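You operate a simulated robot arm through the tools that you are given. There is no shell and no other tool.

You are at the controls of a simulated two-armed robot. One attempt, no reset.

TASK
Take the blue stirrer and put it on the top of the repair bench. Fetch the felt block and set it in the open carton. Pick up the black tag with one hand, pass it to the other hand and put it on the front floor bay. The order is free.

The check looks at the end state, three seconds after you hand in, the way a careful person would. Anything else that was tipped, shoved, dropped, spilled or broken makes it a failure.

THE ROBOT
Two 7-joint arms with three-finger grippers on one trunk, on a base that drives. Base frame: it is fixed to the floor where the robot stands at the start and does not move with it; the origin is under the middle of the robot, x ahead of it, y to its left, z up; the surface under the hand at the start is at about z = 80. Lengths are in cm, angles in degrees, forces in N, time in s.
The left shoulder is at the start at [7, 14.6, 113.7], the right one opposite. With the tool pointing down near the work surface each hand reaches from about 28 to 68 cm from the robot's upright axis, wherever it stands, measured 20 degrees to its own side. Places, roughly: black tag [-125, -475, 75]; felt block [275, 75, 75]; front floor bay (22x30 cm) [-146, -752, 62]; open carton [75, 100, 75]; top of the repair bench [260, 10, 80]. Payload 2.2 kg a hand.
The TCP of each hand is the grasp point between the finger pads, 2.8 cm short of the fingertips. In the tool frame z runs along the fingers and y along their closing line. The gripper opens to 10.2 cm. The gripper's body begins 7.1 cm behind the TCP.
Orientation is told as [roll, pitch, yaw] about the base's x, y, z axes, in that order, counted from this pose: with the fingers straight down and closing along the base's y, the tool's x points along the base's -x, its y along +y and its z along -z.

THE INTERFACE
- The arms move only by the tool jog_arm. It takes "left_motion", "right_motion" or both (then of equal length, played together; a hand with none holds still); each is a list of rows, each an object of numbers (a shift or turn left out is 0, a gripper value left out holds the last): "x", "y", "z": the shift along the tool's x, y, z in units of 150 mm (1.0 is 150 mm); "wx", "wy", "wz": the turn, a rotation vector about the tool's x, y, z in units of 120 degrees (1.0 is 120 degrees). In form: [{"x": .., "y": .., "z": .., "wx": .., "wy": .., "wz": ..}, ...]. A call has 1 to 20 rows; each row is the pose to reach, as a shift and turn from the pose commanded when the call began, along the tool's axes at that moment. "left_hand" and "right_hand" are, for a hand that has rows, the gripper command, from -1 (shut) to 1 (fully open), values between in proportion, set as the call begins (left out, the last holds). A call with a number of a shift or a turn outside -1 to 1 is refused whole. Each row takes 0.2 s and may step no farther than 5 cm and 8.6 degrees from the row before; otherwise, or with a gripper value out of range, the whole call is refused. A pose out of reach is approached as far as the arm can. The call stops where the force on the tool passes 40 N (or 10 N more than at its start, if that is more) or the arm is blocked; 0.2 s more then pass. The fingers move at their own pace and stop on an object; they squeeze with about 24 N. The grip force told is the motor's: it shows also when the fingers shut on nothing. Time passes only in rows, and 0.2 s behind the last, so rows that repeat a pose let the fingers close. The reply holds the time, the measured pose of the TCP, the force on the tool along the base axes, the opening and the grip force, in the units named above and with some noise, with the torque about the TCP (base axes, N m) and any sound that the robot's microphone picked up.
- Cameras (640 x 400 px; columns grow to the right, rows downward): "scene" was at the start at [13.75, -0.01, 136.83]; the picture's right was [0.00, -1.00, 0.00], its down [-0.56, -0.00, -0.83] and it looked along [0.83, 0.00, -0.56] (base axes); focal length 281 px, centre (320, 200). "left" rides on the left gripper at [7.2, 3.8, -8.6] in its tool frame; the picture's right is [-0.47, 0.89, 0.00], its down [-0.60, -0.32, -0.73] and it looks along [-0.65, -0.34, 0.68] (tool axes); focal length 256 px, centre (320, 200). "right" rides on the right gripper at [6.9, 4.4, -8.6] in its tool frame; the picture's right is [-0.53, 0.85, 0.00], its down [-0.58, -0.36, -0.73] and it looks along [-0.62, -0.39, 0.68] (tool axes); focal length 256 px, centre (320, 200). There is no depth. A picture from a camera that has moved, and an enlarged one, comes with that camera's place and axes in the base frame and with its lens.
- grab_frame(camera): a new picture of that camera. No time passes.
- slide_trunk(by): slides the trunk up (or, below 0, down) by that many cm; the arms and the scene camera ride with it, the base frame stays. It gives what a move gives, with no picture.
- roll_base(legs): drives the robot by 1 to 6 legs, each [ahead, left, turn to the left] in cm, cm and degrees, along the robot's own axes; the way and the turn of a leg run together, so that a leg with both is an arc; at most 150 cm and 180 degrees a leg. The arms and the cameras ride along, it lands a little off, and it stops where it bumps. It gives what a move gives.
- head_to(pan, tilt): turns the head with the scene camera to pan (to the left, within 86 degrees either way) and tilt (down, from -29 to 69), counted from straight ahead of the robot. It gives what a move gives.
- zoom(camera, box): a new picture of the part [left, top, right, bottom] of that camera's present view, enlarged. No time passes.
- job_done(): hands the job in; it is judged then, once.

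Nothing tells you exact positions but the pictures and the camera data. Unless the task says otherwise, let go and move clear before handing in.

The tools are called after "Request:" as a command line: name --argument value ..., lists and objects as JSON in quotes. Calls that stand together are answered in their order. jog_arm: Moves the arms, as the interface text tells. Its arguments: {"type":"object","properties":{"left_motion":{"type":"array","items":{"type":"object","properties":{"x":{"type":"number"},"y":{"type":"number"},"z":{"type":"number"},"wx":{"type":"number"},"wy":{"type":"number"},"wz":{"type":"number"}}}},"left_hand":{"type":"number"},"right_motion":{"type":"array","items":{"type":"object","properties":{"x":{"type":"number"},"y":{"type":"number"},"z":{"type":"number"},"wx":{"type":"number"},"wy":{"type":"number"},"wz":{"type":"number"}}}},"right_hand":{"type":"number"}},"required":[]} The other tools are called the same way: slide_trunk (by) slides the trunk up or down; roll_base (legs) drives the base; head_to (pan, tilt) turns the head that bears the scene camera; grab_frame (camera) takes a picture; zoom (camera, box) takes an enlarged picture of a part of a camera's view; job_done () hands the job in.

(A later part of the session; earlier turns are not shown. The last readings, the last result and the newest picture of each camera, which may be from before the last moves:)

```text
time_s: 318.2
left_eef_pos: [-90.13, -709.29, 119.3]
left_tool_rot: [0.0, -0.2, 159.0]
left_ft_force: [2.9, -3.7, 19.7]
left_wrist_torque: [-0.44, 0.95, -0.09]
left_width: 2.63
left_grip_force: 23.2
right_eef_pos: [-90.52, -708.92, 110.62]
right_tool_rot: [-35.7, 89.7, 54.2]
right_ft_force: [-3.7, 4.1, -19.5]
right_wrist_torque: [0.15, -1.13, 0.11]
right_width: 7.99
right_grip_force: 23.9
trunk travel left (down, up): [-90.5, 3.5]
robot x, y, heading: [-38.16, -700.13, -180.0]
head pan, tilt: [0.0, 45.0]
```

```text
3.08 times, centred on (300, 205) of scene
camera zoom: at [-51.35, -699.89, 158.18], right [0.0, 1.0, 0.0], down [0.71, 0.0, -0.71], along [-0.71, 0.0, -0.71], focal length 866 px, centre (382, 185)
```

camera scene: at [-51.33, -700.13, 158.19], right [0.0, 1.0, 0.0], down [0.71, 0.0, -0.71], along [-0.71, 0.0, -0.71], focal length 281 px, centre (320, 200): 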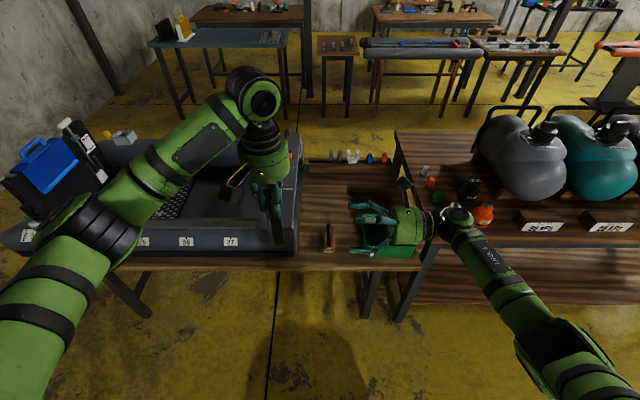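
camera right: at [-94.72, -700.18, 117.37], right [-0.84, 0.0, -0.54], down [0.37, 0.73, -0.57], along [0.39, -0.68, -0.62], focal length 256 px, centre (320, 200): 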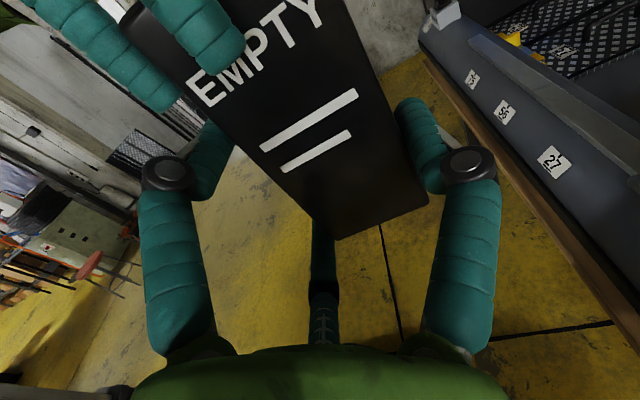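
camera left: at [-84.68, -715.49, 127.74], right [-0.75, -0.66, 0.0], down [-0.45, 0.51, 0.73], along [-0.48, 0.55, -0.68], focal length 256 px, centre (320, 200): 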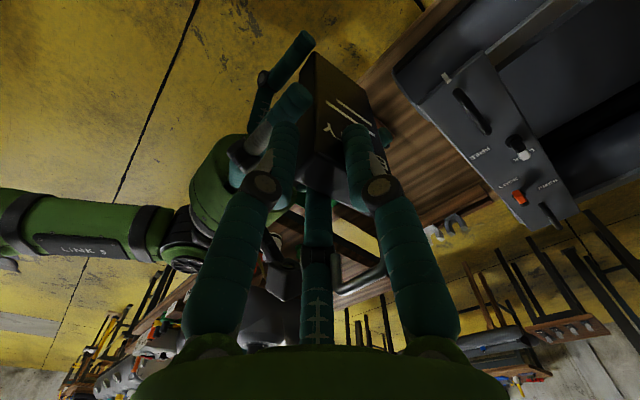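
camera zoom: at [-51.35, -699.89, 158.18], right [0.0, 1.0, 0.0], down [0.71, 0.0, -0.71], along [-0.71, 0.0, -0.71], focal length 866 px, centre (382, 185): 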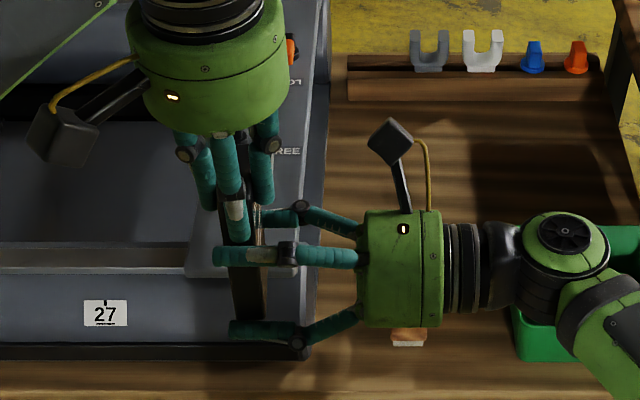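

Both hands now hold the tag. I'll open the left slightly, raise it 2 cm, then open fully and lift away above the hook.

Request:
jog_arm --left_motion '[{}, {}, {}]' --left_hand -0.13

Request:
grab_frame --camera "right"

Request:
jog_arm --left_motion '[{"z": -0.05}, {"z": -0.1}, {"z": -0.13}]'

Request:
grab_frame --camera "right"

Request:
zoom --camera "scene" --box '[220, 140, 380, 270]'

```text
time_s: 319.0
left_eef_pos: [-90.17, -709.17, 119.16]
left_tool_rot: [-0.1, 0.0, 159.0]
left_ft_force: [0.4, 0.4, -0.1]
left_wrist_torque: [-0.01, 0.0, -0.02]
left_width: 4.45
left_grip_force: 0.0
right_eef_pos: [-90.52, -708.86, 110.87]
right_tool_rot: [119.1, 89.9, -150.7]
right_ft_force: [-0.2, -0.2, -0.6]
right_wrist_torque: [-0.01, -0.02, 0.0]
right_width: 7.83
right_grip_force: 23.7
trunk travel left (down, up): [-90.5, 3.5]
robot x, y, heading: [-38.17, -699.8, -180.0]
head pan, tilt: [0.0, 45.0]
```

```text
taken
camera right: at [-94.69, -700.3, 117.68], right [-0.85, 0.0, -0.53], down [0.36, 0.73, -0.58], along [0.39, -0.68, -0.62], focal length 256 px, centre (320, 200)
```

right: 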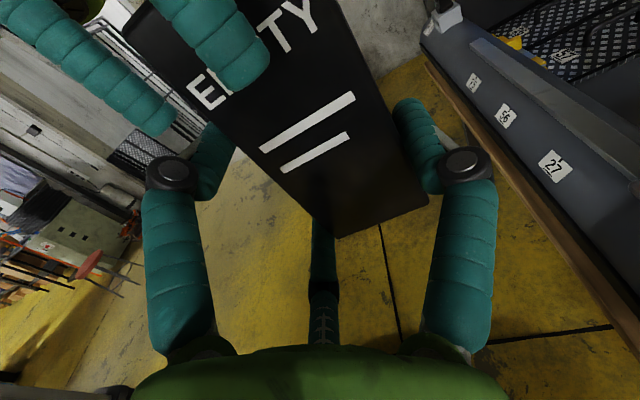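

```text
time_s: 319.8
left_eef_pos: [-90.09, -709.26, 121.08]
left_tool_rot: [-0.1, 0.0, 159.1]
left_ft_force: [-0.4, 0.6, -0.4]
left_wrist_torque: [0.03, 0.02, -0.01]
left_width: 4.43
left_grip_force: 0.0
right_eef_pos: [-90.38, -708.89, 110.77]
right_tool_rot: [105.1, 89.8, -164.9]
right_ft_force: [-0.3, -0.4, -0.5]
right_wrist_torque: [0.01, 0.02, 0.01]
right_width: 7.82
right_grip_force: 23.9
trunk travel left (down, up): [-90.5, 3.5]
robot x, y, heading: [-38.07, -700.0, -180.2]
head pan, tilt: [0.0, 45.0]
```

```text
taken
camera right: at [-94.68, -700.28, 117.62], right [-0.85, 0.0, -0.53], down [0.36, 0.73, -0.58], along [0.39, -0.68, -0.62], focal length 256 px, centre (320, 200)
```

right: 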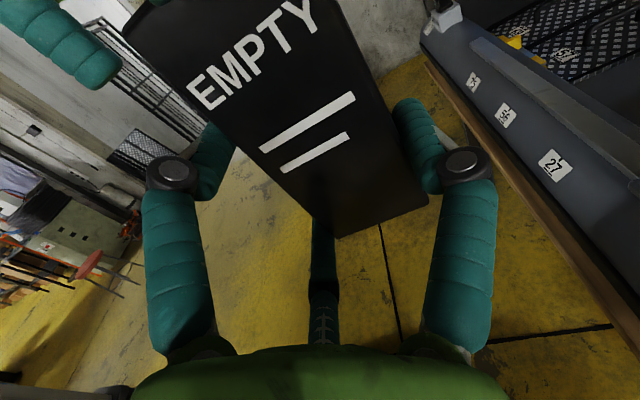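

```text
3.08 times, centred on (300, 205) of scene
camera zoom: at [-51.35, -699.92, 158.18], right [0.0, 1.0, 0.0], down [0.71, 0.0, -0.71], along [-0.71, 0.0, -0.71], focal length 866 px, centre (382, 185)
```

zoom: 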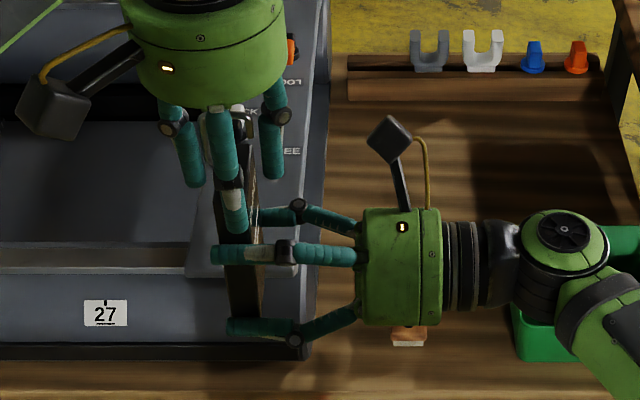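

The tag is held by the right hand alone. Opening the left fully and lifting it well clear.

Request:
jog_arm --left_motion '[{}, {}, {"z": -0.1}, {"z": -0.25}, {"z": -0.45}, {"z": -0.7}, {"z": -0.95}]' --left_hand 1

Request:
grab_frame --camera "right"

Request:
grab_frame --camera "scene"

```text
time_s: 321.4
left_eef_pos: [-89.93, -709.28, 135.29]
left_tool_rot: [0.0, 0.0, 159.1]
left_ft_force: [0.8, -0.7, -0.2]
left_wrist_torque: [0.0, 0.0, -0.03]
left_width: 10.22
left_grip_force: 0.0
right_eef_pos: [-90.26, -708.77, 110.9]
right_tool_rot: [111.1, 89.8, -158.8]
right_ft_force: [0.7, -0.3, -0.8]
right_wrist_torque: [0.05, -0.01, -0.02]
right_width: 7.81
right_grip_force: 23.8
trunk travel left (down, up): [-90.5, 3.5]
robot x, y, heading: [-37.92, -700.14, -180.2]
head pan, tilt: [0.0, 45.0]
```

```text
taken
camera right: at [-94.58, -700.21, 117.68], right [-0.85, 0.0, -0.53], down [0.36, 0.73, -0.58], along [0.39, -0.68, -0.62], focal length 256 px, centre (320, 200)
```

right: 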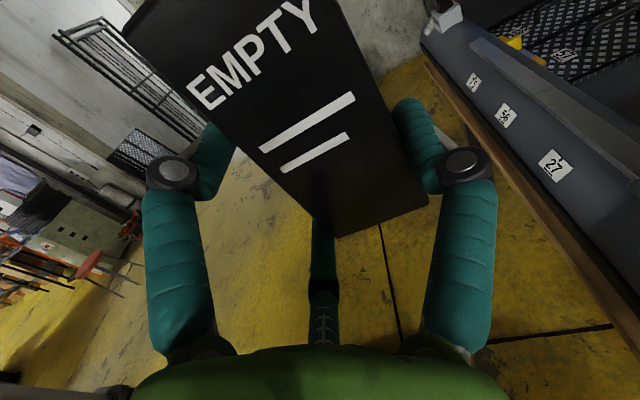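

```text
taken
camera scene: at [-51.2, -699.83, 158.19], right [0.0, 1.0, 0.0], down [0.71, 0.0, -0.71], along [-0.71, 0.0, -0.71], focal length 281 px, centre (320, 200)
```

scene: 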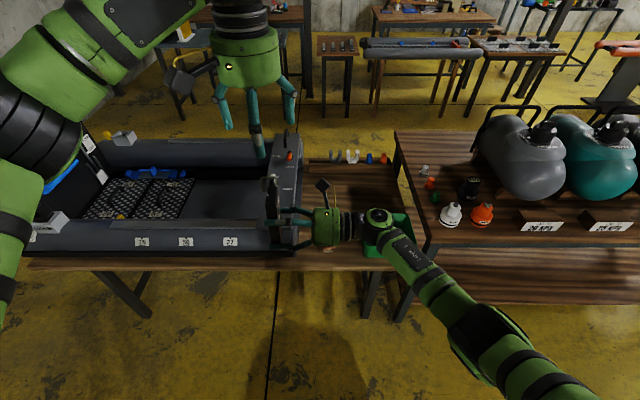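

The hand-over is complete. I'll move the left arm aside, then study the bay geometry.

Request:
jog_arm --left_motion '[{"x": 0.2, "y": 0.24}, {"x": 0.4, "y": 0.49}, {"x": 0.6, "y": 0.73}, {"x": 0.8, "y": 0.98}]'

Request:
zoom --camera "scene" --box '[20, 120, 320, 270]'

Request:
head_to --pan 30 --tilt 40

Request:
grab_frame --camera "scene"

```text
time_s: 322.4
left_eef_pos: [-84.04, -727.69, 135.41]
left_tool_rot: [-0.2, -0.1, 158.9]
left_ft_force: [0.0, 0.5, 0.2]
left_wrist_torque: [0.05, 0.03, -0.02]
left_width: 10.18
left_grip_force: 0.2
right_eef_pos: [-90.3, -709.1, 110.81]
right_tool_rot: [61.3, 89.8, 151.6]
right_ft_force: [0.0, -0.3, -0.4]
right_wrist_torque: [0.06, 0.0, -0.01]
right_width: 7.8
right_grip_force: 23.4
trunk travel left (down, up): [-90.5, 3.5]
robot x, y, heading: [-38.32, -700.05, -179.9]
head pan, tilt: [0.0, 45.0]
```

```text
2.13 times, centred on (170, 195) of scene
camera zoom: at [-51.17, -700.27, 158.2], right [0.0, 1.0, 0.0], down [0.71, 0.0, -0.71], along [-0.71, 0.0, -0.71], focal length 600 px, centre (640, 211)
```

zoom: 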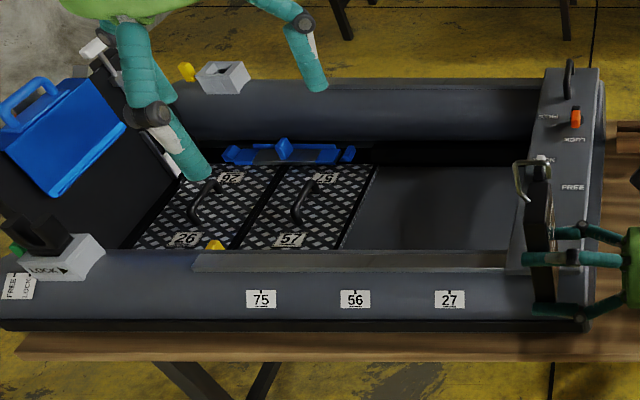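

```text
time_s: 323.4
left_eef_pos: [-84.2, -727.25, 135.47]
left_tool_rot: [0.0, 0.0, 159.1]
left_ft_force: [0.4, -0.3, 0.9]
left_wrist_torque: [0.06, -0.01, -0.03]
left_width: 10.2
left_grip_force: 0.1
right_eef_pos: [-90.41, -708.79, 110.85]
right_tool_rot: [124.3, 90.0, -145.6]
right_ft_force: [-0.1, 0.3, -1.0]
right_wrist_torque: [0.02, 0.01, 0.01]
right_width: 7.79
right_grip_force: 23.9
trunk travel left (down, up): [-90.5, 3.5]
robot x, y, heading: [-38.11, -700.04, -180.0]
head pan, tilt: [30.0, 40.0]
```

```text
taken
camera scene: at [-50.62, -704.07, 158.91], right [-0.5, 0.87, 0.0], down [0.56, 0.32, -0.77], along [-0.66, -0.38, -0.64], focal length 281 px, centre (320, 200)
```

scene: 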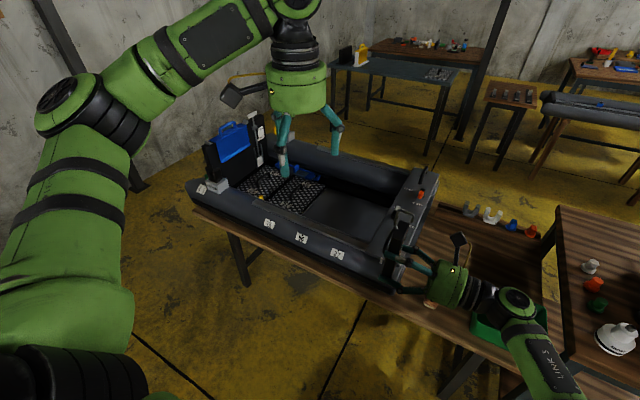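

The three floor bays are each about 22 cm wide. The front one spans roughly x = −131 to −161 and y = −763 to −741, between the treadplates and the bow. I'll rotate the right hand to fingers-down so the tag becomes flat, then align it along x.

Request:
jog_arm --right_motion '[{"wy": -0.065}, {"wy": -0.13}, {"wy": -0.195}, {"wy": -0.26}, {"wy": -0.325}, {"wy": -0.39}, {"wy": -0.455}, {"wy": -0.52}, {"wy": -0.585}, {"wy": -0.65}, {"wy": -0.7}, {"wy": -0.75}]' --left_motion '[{}, {}, {}, {"z": -0.1}, {"z": -0.2}, {"z": -0.3}, {"z": -0.4}, {"z": -0.5}, {"z": -0.6}, {"z": -0.7}, {"z": -0.8}, {"z": -0.9}]'

Request:
grab_frame --camera "right"

Request:
grab_frame --camera "scene"

```text
time_s: 326.0
left_eef_pos: [-84.11, -727.41, 149.01]
left_tool_rot: [-0.1, 0.0, 159.0]
left_ft_force: [0.4, 0.4, 0.0]
left_wrist_torque: [0.01, 0.0, -0.02]
left_width: 10.21
left_grip_force: 0.0
right_eef_pos: [-90.23, -708.99, 110.8]
right_tool_rot: [0.2, -0.2, 90.1]
right_ft_force: [0.7, 0.3, -1.9]
right_wrist_torque: [0.02, 0.0, -0.01]
right_width: 7.78
right_grip_force: 23.8
trunk travel left (down, up): [-90.5, 3.5]
robot x, y, heading: [-38.27, -699.95, -180.2]
head pan, tilt: [30.0, 40.0]
```

```text
taken
camera right: at [-94.6, -715.85, 119.34], right [-0.85, 0.53, 0.0], down [0.37, 0.58, 0.73], along [0.39, 0.62, -0.68], focal length 256 px, centre (320, 200)
```

right: 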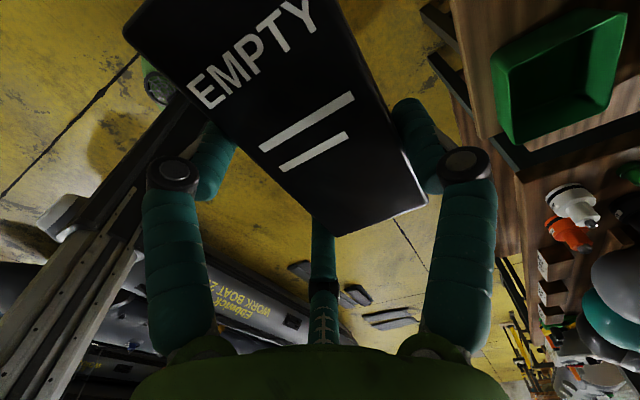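

```text
taken
camera scene: at [-50.48, -704.22, 158.91], right [-0.5, 0.87, 0.0], down [0.56, 0.32, -0.77], along [-0.66, -0.38, -0.64], focal length 281 px, centre (320, 200)
```

scene: 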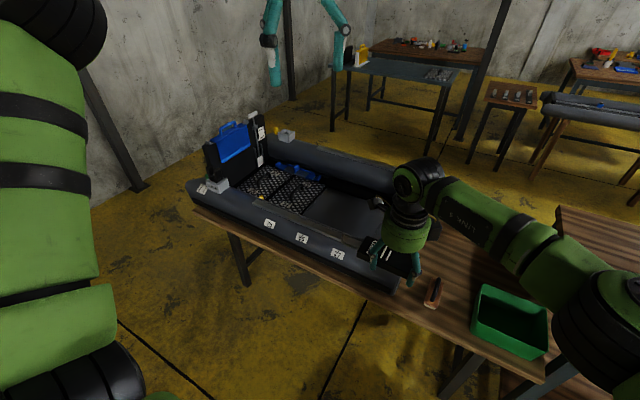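

The tag is now flat under the right hand. Yawing it to point along x and shifting the hand to its right-side working position.

Request:
jog_arm --right_motion '[{"wz": -0.07}, {"wz": -0.14}, {"wz": -0.21}, {"wz": -0.28}, {"wz": -0.35}, {"wz": -0.42}, {"wz": -0.49}, {"wz": -0.56}, {"wz": -0.63}, {"wz": -0.7}, {"wz": -0.75}]'

Request:
jog_arm --right_motion '[{"y": -0.25}, {"y": -0.5}, {"y": -0.75}, {"y": -1.0}]'

Request:
jog_arm --right_motion '[{"y": -0.25}, {"y": -0.5}, {"y": -0.6}]'

Request:
grab_frame --camera "right"

Request:
head_to --pan 20 --tilt 45

Request:
grab_frame --camera "scene"

```text
time_s: 328.4
left_eef_pos: [-84.16, -727.36, 148.81]
left_tool_rot: [-0.2, 0.0, 159.1]
left_ft_force: [0.7, 0.0, -0.6]
left_wrist_torque: [0.01, -0.02, 0.02]
left_width: 10.19
left_grip_force: 0.0
right_eef_pos: [-90.3, -708.94, 110.78]
right_tool_rot: [0.1, -0.1, -179.7]
right_ft_force: [-0.2, -0.2, -0.6]
right_wrist_torque: [0.01, 0.03, 0.01]
right_width: 7.8
right_grip_force: 23.8
trunk travel left (down, up): [-90.5, 3.5]
robot x, y, heading: [-37.86, -699.76, -179.9]
head pan, tilt: [30.0, 40.0]
```

```text
time_s: 329.4
left_eef_pos: [-84.12, -727.22, 148.86]
left_tool_rot: [0.0, 0.0, 159.0]
left_ft_force: [-0.5, 0.4, 0.6]
left_wrist_torque: [-0.04, 0.03, 0.0]
left_width: 10.2
left_grip_force: 0.1
right_eef_pos: [-90.33, -693.76, 110.8]
right_tool_rot: [0.1, -0.1, -179.8]
right_ft_force: [-0.3, 0.5, 0.3]
right_wrist_torque: [-0.02, 0.03, 0.01]
right_width: 7.78
right_grip_force: 23.8
trunk travel left (down, up): [-90.5, 3.5]
robot x, y, heading: [-37.77, -699.87, -180.0]
head pan, tilt: [30.0, 40.0]
```

```text
time_s: 330.2
left_eef_pos: [-84.05, -727.35, 148.87]
left_tool_rot: [-0.1, 0.0, 159.0]
left_ft_force: [0.4, -0.6, -0.6]
left_wrist_torque: [0.04, -0.04, 0.02]
left_width: 10.21
left_grip_force: 0.0
right_eef_pos: [-90.29, -684.88, 110.78]
right_tool_rot: [0.0, -0.1, -179.9]
right_ft_force: [-0.5, -0.5, -1.1]
right_wrist_torque: [0.03, -0.01, -0.04]
right_width: 7.79
right_grip_force: 23.6
trunk travel left (down, up): [-90.5, 3.5]
robot x, y, heading: [-38.07, -699.55, -180.2]
head pan, tilt: [30.0, 40.0]
```

```text
taken
camera right: at [-83.37, -689.22, 119.32], right [-0.53, -0.85, 0.0], down [-0.58, 0.36, 0.73], along [-0.62, 0.39, -0.68], focal length 256 px, centre (320, 200)
```

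right: 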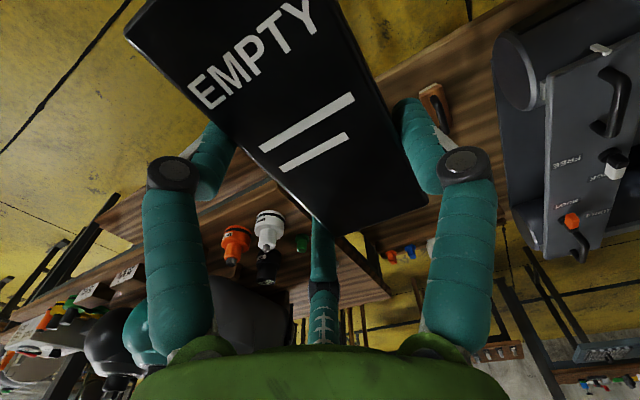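

```text
time_s: 330.9
left_eef_pos: [-84.1, -727.26, 148.94]
left_tool_rot: [0.0, 0.0, 159.1]
left_ft_force: [0.4, -1.0, 0.2]
left_wrist_torque: [-0.02, -0.03, 0.02]
left_width: 10.19
left_grip_force: 0.1
right_eef_pos: [-90.46, -684.85, 110.79]
right_tool_rot: [0.0, -0.1, -180.0]
right_ft_force: [0.6, -0.2, -1.5]
right_wrist_torque: [0.03, 0.0, 0.0]
right_width: 7.8
right_grip_force: 24.0
trunk travel left (down, up): [-90.5, 3.5]
robot x, y, heading: [-38.17, -700.0, -180.0]
head pan, tilt: [20.0, 45.0]
```

```text
taken
camera scene: at [-50.86, -702.73, 158.18], right [-0.34, 0.94, 0.0], down [0.66, 0.24, -0.71], along [-0.66, -0.24, -0.71], focal length 281 px, centre (320, 200)
```

scene: 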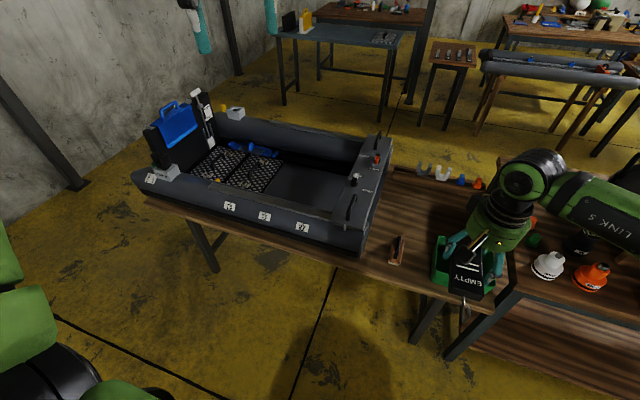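

The boat is now unobstructed. Zooming to measure the bay, tubes and console.

Request:
zoom --camera "scene" --box '[120, 90, 420, 270]'

Request:
zoom --camera "scene" --box '[190, 130, 370, 240]'

```text
2.13 times, centred on (270, 180) of scene
camera zoom: at [-50.86, -702.73, 158.18], right [-0.34, 0.94, 0.0], down [0.66, 0.24, -0.71], along [-0.66, -0.24, -0.71], focal length 600 px, centre (427, 243)
```

zoom: 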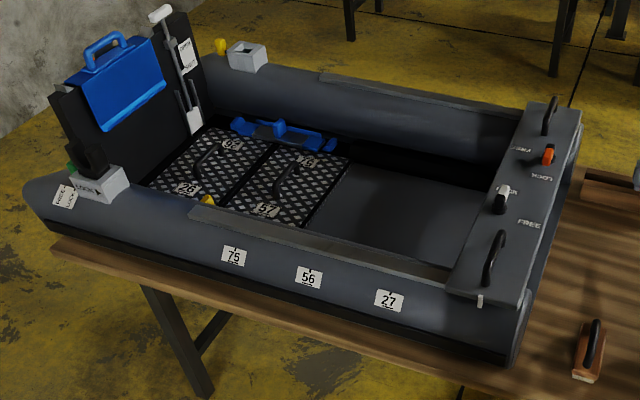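

```text
3.56 times, centred on (280, 185) of scene
camera zoom: at [-50.86, -702.73, 158.18], right [-0.34, 0.94, 0.0], down [0.66, 0.24, -0.71], along [-0.66, -0.24, -0.71], focal length 1000 px, centre (462, 253)
```

zoom: 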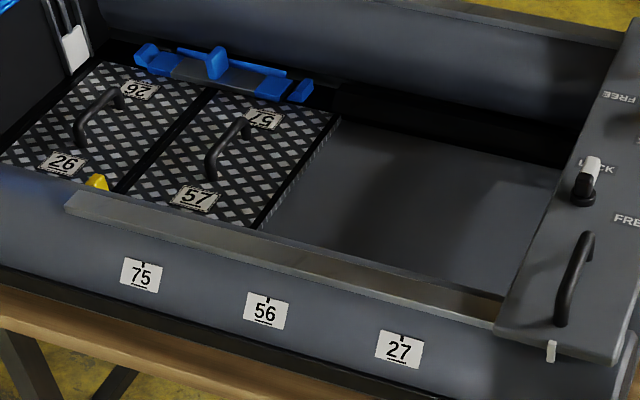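

The front bay's floor runs from the treadplate edge at y ≈ −763 toward the bow, between x ≈ −133 and −162. I'll sidestep left, then approach the boat in steps with the arms high.

Request:
roll_base --legs '[[0, 62, 0], [35, 0, 0]]'

Request:
head_to --pan 0 --tilt 50

Request:
grab_frame --camera "scene"

Request:
grab_frame --camera "left"

```text
time_s: 336.3
left_eef_pos: [-118.51, -789.83, 148.92]
left_tool_rot: [0.1, -0.2, 159.1]
left_ft_force: [-0.4, -0.4, -0.4]
left_wrist_torque: [-0.01, 0.03, 0.02]
left_width: 10.19
left_grip_force: 0.0
right_eef_pos: [-124.84, -747.28, 111.02]
right_tool_rot: [0.0, -0.3, -179.7]
right_ft_force: [0.7, -0.3, -0.7]
right_wrist_torque: [0.01, 0.04, 0.0]
right_width: 7.77
right_grip_force: 23.9
trunk travel left (down, up): [-90.5, 3.5]
robot x, y, heading: [-73.0, -762.11, -179.7]
head pan, tilt: [20.0, 45.0]
```

```text
time_s: 337.1
left_eef_pos: [-118.87, -789.79, 148.93]
left_tool_rot: [0.0, 0.0, 159.2]
left_ft_force: [-1.1, -0.4, 0.7]
left_wrist_torque: [-0.01, -0.02, 0.0]
left_width: 10.18
left_grip_force: 0.1
right_eef_pos: [-125.12, -747.26, 110.92]
right_tool_rot: [0.0, 0.0, -179.8]
right_ft_force: [0.1, 0.4, -2.2]
right_wrist_torque: [-0.01, -0.01, -0.02]
right_width: 7.76
right_grip_force: 23.9
trunk travel left (down, up): [-90.5, 3.5]
robot x, y, heading: [-73.07, -762.33, -179.9]
head pan, tilt: [0.0, 50.0]
```

```text
taken
camera scene: at [-85.69, -762.29, 157.49], right [0.0, 1.0, 0.0], down [0.77, 0.0, -0.64], along [-0.64, 0.0, -0.77], focal length 281 px, centre (320, 200)
```

scene: 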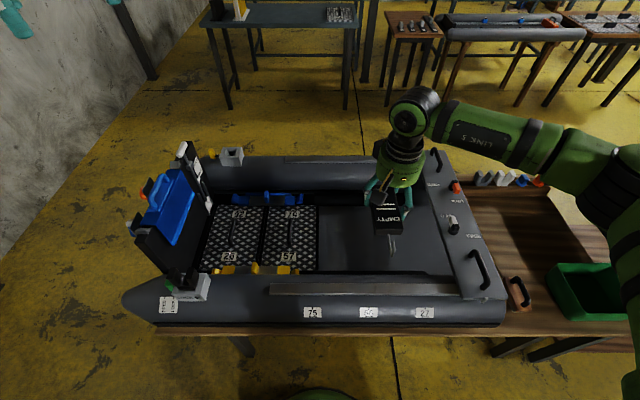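

```text
taken
camera left: at [-113.46, -795.88, 157.46], right [-0.75, -0.66, 0.0], down [-0.45, 0.51, 0.73], along [-0.48, 0.55, -0.68], focal length 256 px, centre (320, 200)
```

left: 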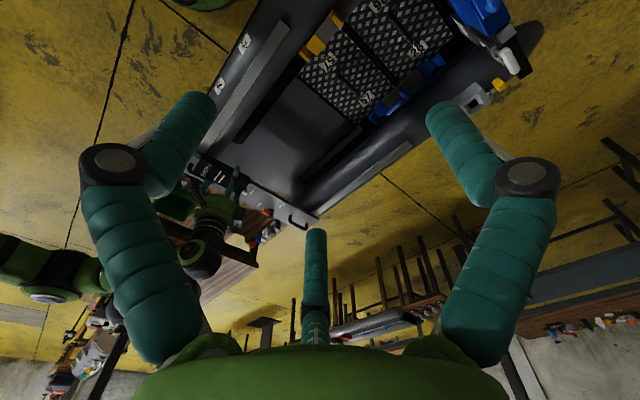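

I have an excellent overhead view. The bay is open between the treadplate edge at y ≈ −763 and the console. Driving forward the last 20 cm.

Request:
roll_base --legs '[[20, 0, 0]]'

Request:
grab_frame --camera "scene"

Request:
grab_frame --camera "right"

```text
time_s: 338.7
left_eef_pos: [-138.24, -789.81, 149.02]
left_tool_rot: [0.1, -0.3, 159.1]
left_ft_force: [1.0, 0.2, -0.1]
left_wrist_torque: [0.0, 0.04, -0.01]
left_width: 10.2
left_grip_force: 0.1
right_eef_pos: [-144.76, -747.51, 111.06]
right_tool_rot: [0.0, -0.3, -179.9]
right_ft_force: [-0.3, 0.2, -1.6]
right_wrist_torque: [0.01, 0.1, 0.0]
right_width: 7.78
right_grip_force: 24.3
trunk travel left (down, up): [-90.5, 3.5]
robot x, y, heading: [-92.67, -762.13, -179.8]
head pan, tilt: [0.0, 50.0]
```

```text
taken
camera scene: at [-105.01, -762.33, 157.55], right [0.0, 1.0, 0.0], down [0.76, 0.0, -0.65], along [-0.65, 0.0, -0.76], focal length 281 px, centre (320, 200)
```

scene: 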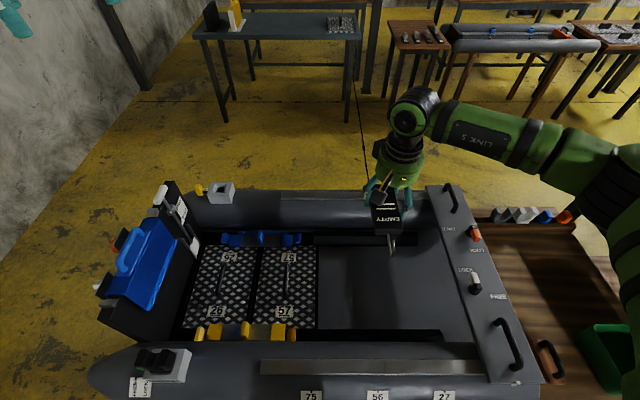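

```text
taken
camera right: at [-137.65, -751.76, 119.53], right [-0.53, -0.85, 0.0], down [-0.57, 0.36, 0.73], along [-0.62, 0.39, -0.68], focal length 256 px, centre (320, 200)
```

right: 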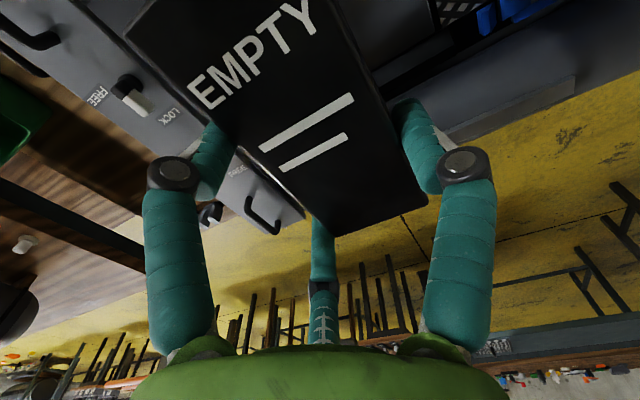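

The bay is fully visible, spanning about x = −132 to −163. I'll centre the hand over it and lower the trunk in two steps while checking clearances.

Request:
jog_arm --right_motion '[{"x": -0.14, "y": 0.12}, {"x": -0.28, "y": 0.235}]'

Request:
slide_trunk --by -12

Request:
grab_frame --camera "scene"

Request:
head_to --pan 45 --tilt 45

Request:
grab_frame --camera "scene"

```text
time_s: 339.3
left_eef_pos: [-138.63, -790.12, 148.98]
left_tool_rot: [-0.1, 0.0, 159.1]
left_ft_force: [0.2, -0.1, -0.6]
left_wrist_torque: [0.01, 0.02, -0.01]
left_width: 10.21
left_grip_force: 0.1
right_eef_pos: [-149.21, -751.13, 110.75]
right_tool_rot: [0.0, -0.1, -179.8]
right_ft_force: [0.1, -0.5, -0.8]
right_wrist_torque: [0.0, 0.03, -0.05]
right_width: 7.74
right_grip_force: 24.2
trunk travel left (down, up): [-90.5, 3.5]
robot x, y, heading: [-92.69, -762.61, -180.0]
head pan, tilt: [0.0, 50.0]
```

```text
time_s: 340.8
left_eef_pos: [-138.87, -789.69, 136.94]
left_tool_rot: [0.0, -0.1, 159.1]
left_ft_force: [-1.0, -0.5, 0.6]
left_wrist_torque: [-0.01, 0.0, -0.01]
left_width: 10.2
left_grip_force: 0.1
right_eef_pos: [-149.28, -750.99, 98.94]
right_tool_rot: [0.0, -0.1, -179.8]
right_ft_force: [0.7, 0.1, -0.8]
right_wrist_torque: [0.03, -0.01, 0.03]
right_width: 7.76
right_grip_force: 23.8
trunk travel left (down, up): [-78.5, 15.5]
robot x, y, heading: [-92.69, -762.21, -179.8]
head pan, tilt: [0.0, 50.0]
```

```text
taken
camera scene: at [-105.6, -762.31, 145.5], right [0.0, 1.0, 0.0], down [0.77, 0.0, -0.64], along [-0.64, 0.0, -0.77], focal length 281 px, centre (320, 200)
```

scene: 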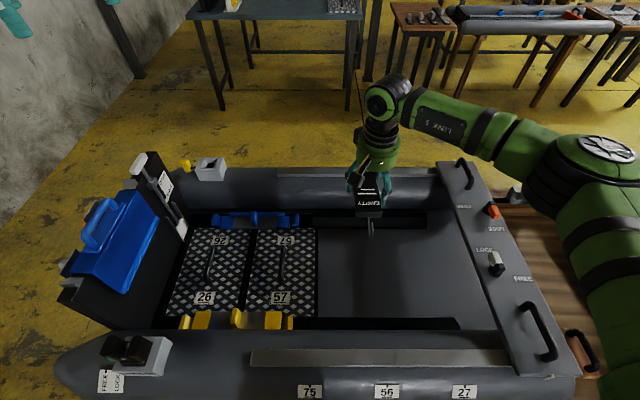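

```text
time_s: 341.9
left_eef_pos: [-138.86, -789.93, 136.98]
left_tool_rot: [0.0, -0.1, 159.2]
left_ft_force: [0.1, 0.4, 0.2]
left_wrist_torque: [0.02, -0.01, -0.01]
left_width: 10.2
left_grip_force: 0.2
right_eef_pos: [-149.31, -750.85, 98.82]
right_tool_rot: [0.0, -0.1, -179.8]
right_ft_force: [-0.3, 0.6, -1.1]
right_wrist_torque: [-0.03, 0.03, -0.02]
right_width: 7.78
right_grip_force: 23.6
trunk travel left (down, up): [-78.5, 15.5]
robot x, y, heading: [-92.63, -762.1, -179.9]
head pan, tilt: [45.0, 45.0]
```

```text
taken
camera scene: at [-103.67, -768.07, 146.18], right [-0.71, 0.71, 0.0], down [0.5, 0.5, -0.71], along [-0.5, -0.5, -0.71], focal length 281 px, centre (320, 200)
```

scene: 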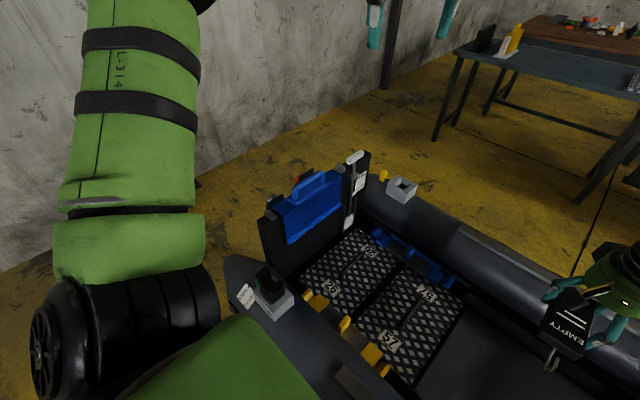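

The left arm is folded up and well clear of the bag. I'll lower the trunk the rest of the way and start descending with the right arm.

Request:
head_to --pan -5 --tilt 55

Request:
slide_trunk --by -11

Request:
jog_arm --right_motion '[{"z": 0.15}, {"z": 0.3}, {"z": 0.45}, {"z": 0.6}]'

Request:
grab_frame --camera "scene"

Request:
grab_frame --camera "right"

```text
time_s: 343.1
left_eef_pos: [-138.79, -789.86, 137.06]
left_tool_rot: [-0.1, -0.1, 159.2]
left_ft_force: [-0.6, -0.3, -1.1]
left_wrist_torque: [0.02, -0.02, 0.02]
left_width: 10.22
left_grip_force: 0.1
right_eef_pos: [-149.22, -750.91, 98.95]
right_tool_rot: [0.0, -0.1, -179.8]
right_ft_force: [-0.1, 0.2, -0.5]
right_wrist_torque: [-0.02, 0.03, 0.0]
right_width: 7.74
right_grip_force: 24.3
trunk travel left (down, up): [-78.5, 15.5]
robot x, y, heading: [-92.84, -762.59, -180.1]
head pan, tilt: [-5.0, 55.0]
```

```text
time_s: 344.5
left_eef_pos: [-138.73, -789.69, 126.02]
left_tool_rot: [-0.1, -0.1, 159.2]
left_ft_force: [0.0, 0.3, 0.2]
left_wrist_torque: [-0.05, 0.0, 0.0]
left_width: 10.21
left_grip_force: 0.0
right_eef_pos: [-149.26, -750.83, 87.89]
right_tool_rot: [0.1, -0.1, -179.8]
right_ft_force: [0.5, -0.1, -0.3]
right_wrist_torque: [0.01, 0.04, -0.01]
right_width: 7.75
right_grip_force: 24.0
trunk travel left (down, up): [-67.5, 26.5]
robot x, y, heading: [-92.51, -762.12, -179.7]
head pan, tilt: [-5.0, 55.0]
```

```text
time_s: 345.5
left_eef_pos: [-138.85, -789.91, 125.8]
left_tool_rot: [-0.1, 0.0, 159.0]
left_ft_force: [-0.5, -0.1, -0.3]
left_wrist_torque: [-0.02, 0.0, 0.01]
left_width: 10.22
left_grip_force: 0.0
right_eef_pos: [-149.23, -750.73, 78.8]
right_tool_rot: [0.0, 0.0, -179.8]
right_ft_force: [0.1, -0.5, -1.0]
right_wrist_torque: [0.02, 0.05, 0.02]
right_width: 7.77
right_grip_force: 24.2
trunk travel left (down, up): [-67.5, 26.5]
robot x, y, heading: [-92.56, -762.14, -179.9]
head pan, tilt: [-5.0, 55.0]
```

```text
taken
camera scene: at [-105.16, -761.7, 133.84], right [0.08, 1.0, 0.0], down [0.82, -0.07, -0.57], along [-0.57, 0.05, -0.82], focal length 281 px, centre (320, 200)
```

scene: 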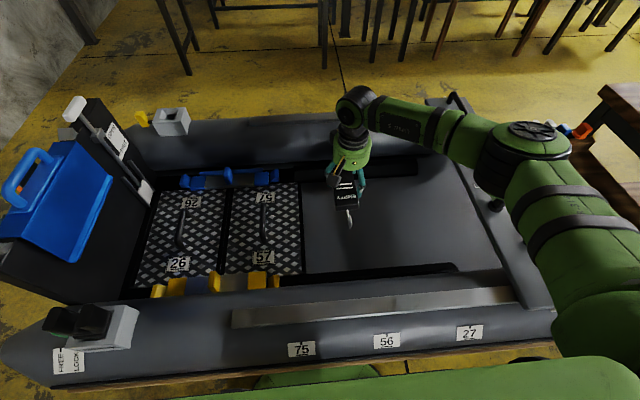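

```text
taken
camera right: at [-142.29, -755.25, 87.29], right [-0.53, -0.85, 0.0], down [-0.58, 0.36, 0.73], along [-0.62, 0.39, -0.68], focal length 256 px, centre (320, 200)
```

right: 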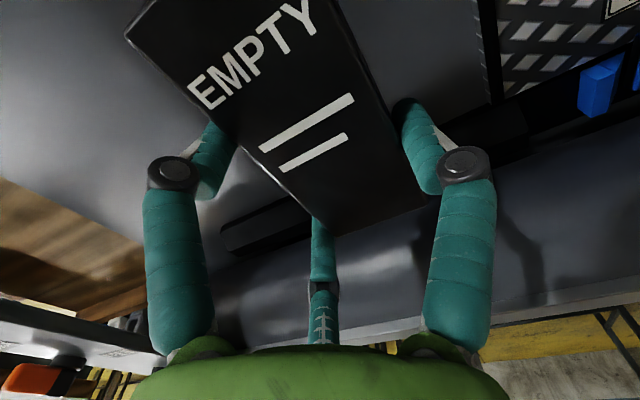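

The tag is descending between the tubes with the elbow well above the console. Checking its position over the bay.

Request:
zoom --camera "scene" --box '[220, 110, 500, 310]'

```text
2.00 times, centred on (360, 210) of scene
camera zoom: at [-105.16, -761.7, 133.84], right [0.08, 1.0, 0.0], down [0.82, -0.07, -0.57], along [-0.57, 0.05, -0.82], focal length 563 px, centre (240, 180)
```

zoom: 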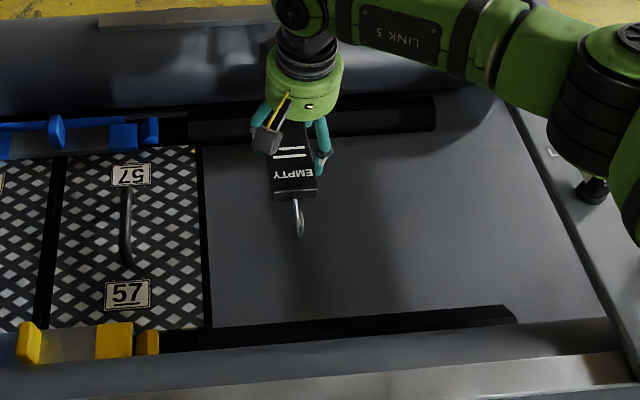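

The tag will land inside the bay, from x ≈ −154 to −136 at y ≈ −752. Continuing down with a slight forward shift.

Request:
jog_arm --right_motion '[{"x": -0.03, "z": 0.15}, {"x": -0.06, "z": 0.3}, {"x": -0.09, "z": 0.45}, {"x": -0.1, "z": 0.6}, {"x": -0.1, "z": 0.7}]'

Request:
zoom --camera "scene" --box '[220, 110, 500, 310]'

Request:
grab_frame --camera "right"

```text
time_s: 346.7
left_eef_pos: [-138.81, -789.75, 125.89]
left_tool_rot: [-0.2, -0.1, 159.1]
left_ft_force: [-0.3, 0.5, 0.5]
left_wrist_torque: [0.02, -0.01, 0.01]
left_width: 10.19
left_grip_force: 0.1
right_eef_pos: [-150.86, -750.92, 68.24]
right_tool_rot: [0.0, 0.0, -179.8]
right_ft_force: [-0.2, -0.2, -0.5]
right_wrist_torque: [0.01, 0.0, 0.0]
right_width: 7.77
right_grip_force: 24.4
trunk travel left (down, up): [-67.5, 26.5]
robot x, y, heading: [-92.92, -762.24, -179.6]
head pan, tilt: [-5.0, 55.0]
```

```text
2.00 times, centred on (360, 210) of scene
camera zoom: at [-105.11, -761.72, 133.84], right [0.08, 1.0, 0.0], down [0.82, -0.07, -0.57], along [-0.57, 0.05, -0.82], focal length 563 px, centre (240, 180)
```

zoom: 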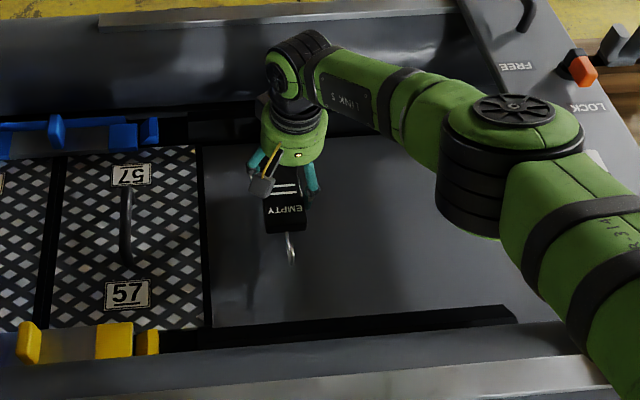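

```text
taken
camera right: at [-143.78, -755.31, 76.84], right [-0.53, -0.85, 0.0], down [-0.58, 0.36, 0.73], along [-0.62, 0.39, -0.68], focal length 256 px, centre (320, 200)
```

right: 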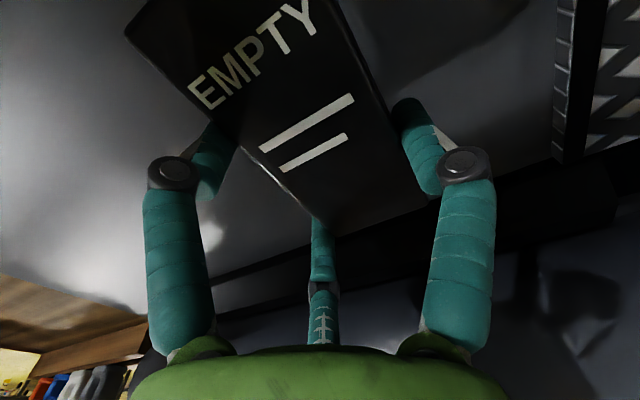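

About 3 cm to go. Creeping down until the fingertips feel the floor.

Request:
jog_arm --right_motion '[{"z": 0.045}, {"z": 0.09}, {"z": 0.135}, {"z": 0.18}]'

Request:
jog_arm --right_motion '[{"z": 0.015}, {"z": 0.03}, {"z": 0.045}]'

Request:
grab_frame --camera "right"

```text
time_s: 347.7
left_eef_pos: [-138.82, -789.84, 125.87]
left_tool_rot: [-0.1, -0.1, 159.0]
left_ft_force: [-0.7, -0.2, -0.1]
left_wrist_torque: [0.01, -0.03, -0.02]
left_width: 10.21
left_grip_force: 0.1
right_eef_pos: [-150.56, -750.99, 65.61]
right_tool_rot: [0.1, -0.1, -179.9]
right_ft_force: [-0.1, -0.5, -0.2]
right_wrist_torque: [0.0, 0.01, 0.01]
right_width: 7.77
right_grip_force: 23.7
trunk travel left (down, up): [-67.5, 26.5]
robot x, y, heading: [-93.09, -762.13, -180.0]
head pan, tilt: [-5.0, 55.0]
```

```text
time_s: 348.5
left_eef_pos: [-138.85, -789.85, 125.99]
left_tool_rot: [0.0, -0.2, 159.1]
left_ft_force: [-0.2, 0.0, 0.1]
left_wrist_torque: [0.02, -0.02, 0.01]
left_width: 10.2
left_grip_force: 0.1
right_eef_pos: [-150.52, -751.04, 65.47]
right_tool_rot: [0.1, -0.1, -179.8]
right_ft_force: [0.5, -0.3, 0.6]
right_wrist_torque: [0.02, 0.01, 0.0]
right_width: 7.76
right_grip_force: 23.6
right hand out of reach, approached as far as the arm can: row 2, 3
trunk travel left (down, up): [-67.5, 26.5]
robot x, y, heading: [-92.85, -762.12, -179.7]
head pan, tilt: [-5.0, 55.0]
```

```text
taken
camera right: at [-143.52, -755.27, 73.92], right [-0.53, -0.85, 0.0], down [-0.58, 0.36, 0.73], along [-0.62, 0.39, -0.68], focal length 256 px, centre (320, 200)
```

right: 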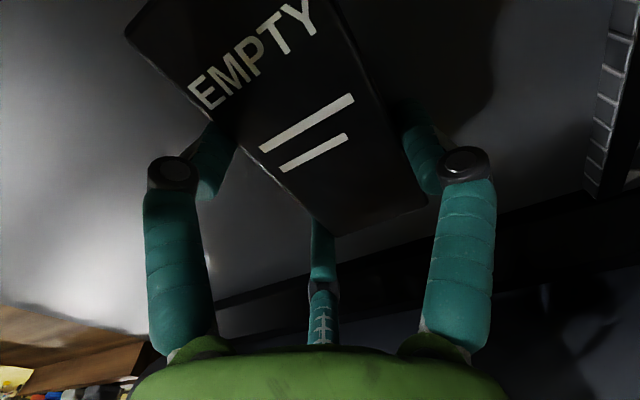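

The arm is near full extension and the fingertips are about 0.7 cm above the floor. I'll lower the trunk half a centimetre and then open gently.

Request:
slide_trunk --by -0.5

Request:
jog_arm --right_motion '[{}, {}, {}, {}]' --right_hand 0.75

Request:
grab_frame --camera "right"

Request:
zoom --camera "scene" --box '[220, 110, 500, 310]'

```text
time_s: 349.1
left_eef_pos: [-138.61, -789.86, 125.42]
left_tool_rot: [0.0, -0.2, 159.1]
left_ft_force: [-0.3, 0.1, 0.1]
left_wrist_torque: [0.06, -0.02, -0.01]
left_width: 10.2
left_grip_force: 0.1
right_eef_pos: [-150.56, -750.91, 65.04]
right_tool_rot: [0.1, -0.2, -179.7]
right_ft_force: [1.1, 0.7, 13.7]
right_wrist_torque: [0.04, -1.21, 0.04]
right_width: 7.81
right_grip_force: 24.6
trunk travel left (down, up): [-67.0, 27.0]
robot x, y, heading: [-93.09, -762.02, -179.7]
head pan, tilt: [-5.0, 55.0]
```

```text
time_s: 350.1
left_eef_pos: [-138.8, -789.92, 125.53]
left_tool_rot: [0.0, -0.1, 159.1]
left_ft_force: [-0.5, -0.5, -0.9]
left_wrist_torque: [0.0, 0.0, 0.01]
left_width: 10.19
left_grip_force: 0.1
right_eef_pos: [-150.61, -751.0, 64.94]
right_tool_rot: [0.1, -0.1, -179.8]
right_ft_force: [0.2, -0.1, -0.2]
right_wrist_torque: [0.0, -0.03, 0.07]
right_width: 8.92
right_grip_force: 0.2
trunk travel left (down, up): [-67.0, 27.0]
robot x, y, heading: [-92.46, -762.39, -179.8]
head pan, tilt: [-5.0, 55.0]
```

```text
taken
camera right: at [-143.51, -755.25, 73.43], right [-0.53, -0.85, 0.0], down [-0.58, 0.36, 0.73], along [-0.62, 0.39, -0.68], focal length 256 px, centre (320, 200)
```

right: 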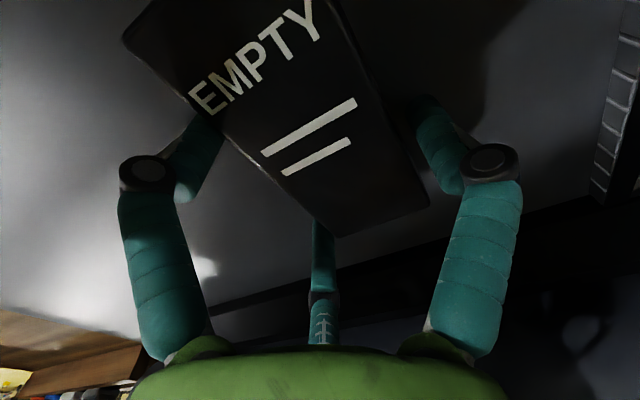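

```text
2.00 times, centred on (360, 210) of scene
camera zoom: at [-105.08, -761.7, 133.34], right [0.08, 1.0, 0.0], down [0.82, -0.07, -0.57], along [-0.57, 0.05, -0.82], focal length 563 px, centre (240, 180)
```

zoom: 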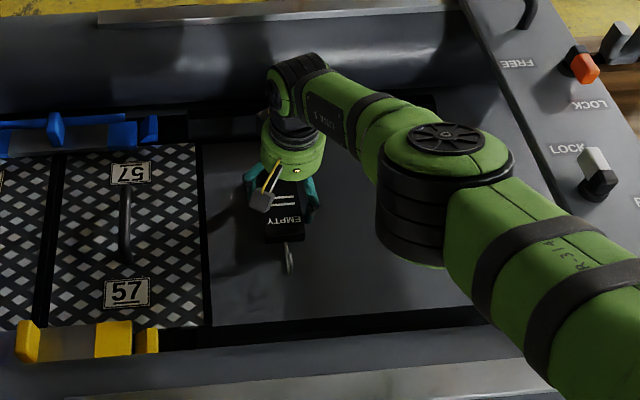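

The tag is released. Lifting the right hand straight up and checking.

Request:
jog_arm --right_motion '[{}, {}, {"z": -0.06}, {"z": -0.15}, {"z": -0.3}, {"z": -0.5}, {"z": -0.75}, {"z": -1.0}]' --right_hand 1

Request:
grab_frame --camera "right"

Request:
zoom --camera "scene" --box '[220, 110, 500, 310]'

```text
time_s: 351.9
left_eef_pos: [-138.71, -789.78, 125.37]
left_tool_rot: [0.0, -0.1, 159.2]
left_ft_force: [0.6, -0.2, -0.3]
left_wrist_torque: [-0.05, 0.0, 0.02]
left_width: 10.19
left_grip_force: 0.1
right_eef_pos: [-150.57, -750.91, 79.9]
right_tool_rot: [0.0, -0.1, -179.8]
right_ft_force: [0.0, -0.4, -0.1]
right_wrist_torque: [-0.03, 0.0, 0.0]
right_width: 10.19
right_grip_force: 0.1
trunk travel left (down, up): [-67.0, 27.0]
robot x, y, heading: [-93.0, -762.26, -179.9]
head pan, tilt: [-5.0, 55.0]
```

```text
taken
camera right: at [-143.42, -755.32, 88.51], right [-0.53, -0.85, 0.0], down [-0.58, 0.36, 0.73], along [-0.62, 0.39, -0.68], focal length 256 px, centre (320, 200)
```

right: 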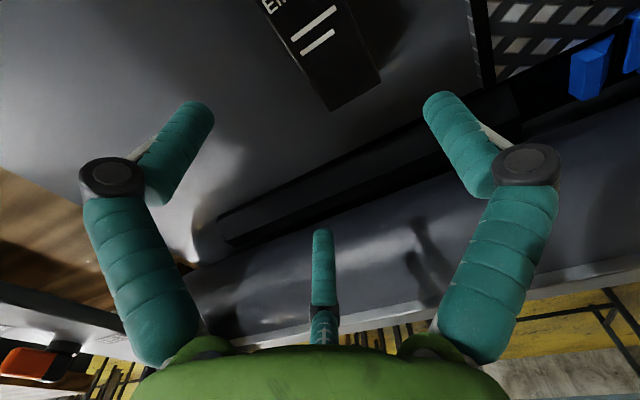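

```text
2.00 times, centred on (360, 210) of scene
camera zoom: at [-105.02, -761.71, 133.34], right [0.08, 1.0, 0.0], down [0.82, -0.07, -0.57], along [-0.57, 0.05, -0.82], focal length 563 px, centre (240, 180)
```

zoom: 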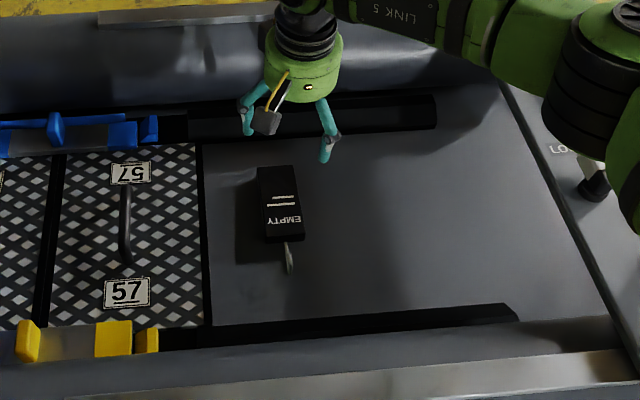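

The tag lies flat inside the front bay, with nothing else moved. I'll raise the trunk, back away, and take a last look.

Request:
slide_trunk --by 22

Request:
roll_base --legs '[[-45, 0, 0]]'

Request:
head_to --pan 0 --tilt 40

Request:
grab_frame --camera "scene"

Request:
zoom --camera "scene" --box '[180, 120, 480, 300]'

```text
time_s: 354.2
left_eef_pos: [-138.76, -789.88, 147.35]
left_tool_rot: [0.0, 0.0, 159.0]
left_ft_force: [-0.9, -0.6, 0.1]
left_wrist_torque: [-0.01, -0.02, -0.01]
left_width: 10.2
left_grip_force: 0.1
right_eef_pos: [-150.59, -750.98, 101.9]
right_tool_rot: [0.1, -0.1, -179.8]
right_ft_force: [0.3, 0.6, -0.1]
right_wrist_torque: [-0.01, -0.04, -0.02]
right_width: 10.18
right_grip_force: 0.0
trunk travel left (down, up): [-89.0, 5.0]
robot x, y, heading: [-92.93, -762.21, -179.9]
head pan, tilt: [-5.0, 55.0]
```

```text
time_s: 356.9
left_eef_pos: [-93.68, -789.79, 147.37]
left_tool_rot: [-0.1, -0.1, 159.2]
left_ft_force: [0.3, -0.1, -0.2]
left_wrist_torque: [-0.04, -0.06, 0.02]
left_width: 10.23
left_grip_force: 0.1
right_eef_pos: [-105.59, -750.94, 101.84]
right_tool_rot: [0.0, 0.0, -179.6]
right_ft_force: [0.7, 0.7, 0.0]
right_wrist_torque: [-0.04, 0.01, 0.01]
right_width: 10.21
right_grip_force: 0.0
trunk travel left (down, up): [-89.0, 5.0]
robot x, y, heading: [-47.53, -762.39, -179.7]
head pan, tilt: [-5.0, 55.0]
```

```text
time_s: 357.7
left_eef_pos: [-93.29, -789.79, 147.39]
left_tool_rot: [-0.1, -0.1, 159.1]
left_ft_force: [-0.2, -0.8, -0.1]
left_wrist_torque: [0.0, 0.01, -0.01]
left_width: 10.2
left_grip_force: 0.1
right_eef_pos: [-105.28, -750.8, 102.04]
right_tool_rot: [0.1, -0.1, -179.8]
right_ft_force: [-0.1, 0.1, -0.4]
right_wrist_torque: [0.03, 0.0, -0.01]
right_width: 10.19
right_grip_force: 0.0
trunk travel left (down, up): [-89.0, 5.0]
robot x, y, heading: [-47.63, -762.16, -179.9]
head pan, tilt: [0.0, 40.0]
```

```text
taken
camera scene: at [-61.16, -762.21, 157.41], right [0.0, 1.0, 0.0], down [0.64, 0.0, -0.77], along [-0.77, 0.0, -0.64], focal length 281 px, centre (320, 200)
```

scene: 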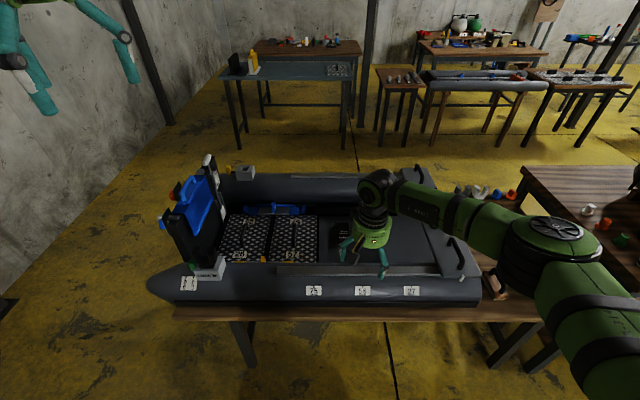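

```text
2.13 times, centred on (330, 210) of scene
camera zoom: at [-61.16, -762.21, 157.41], right [0.0, 1.0, 0.0], down [0.64, 0.0, -0.77], along [-0.77, 0.0, -0.64], focal length 600 px, centre (299, 179)
```

zoom: 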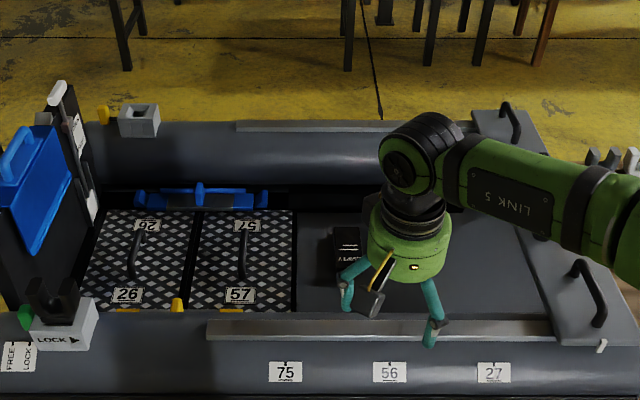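

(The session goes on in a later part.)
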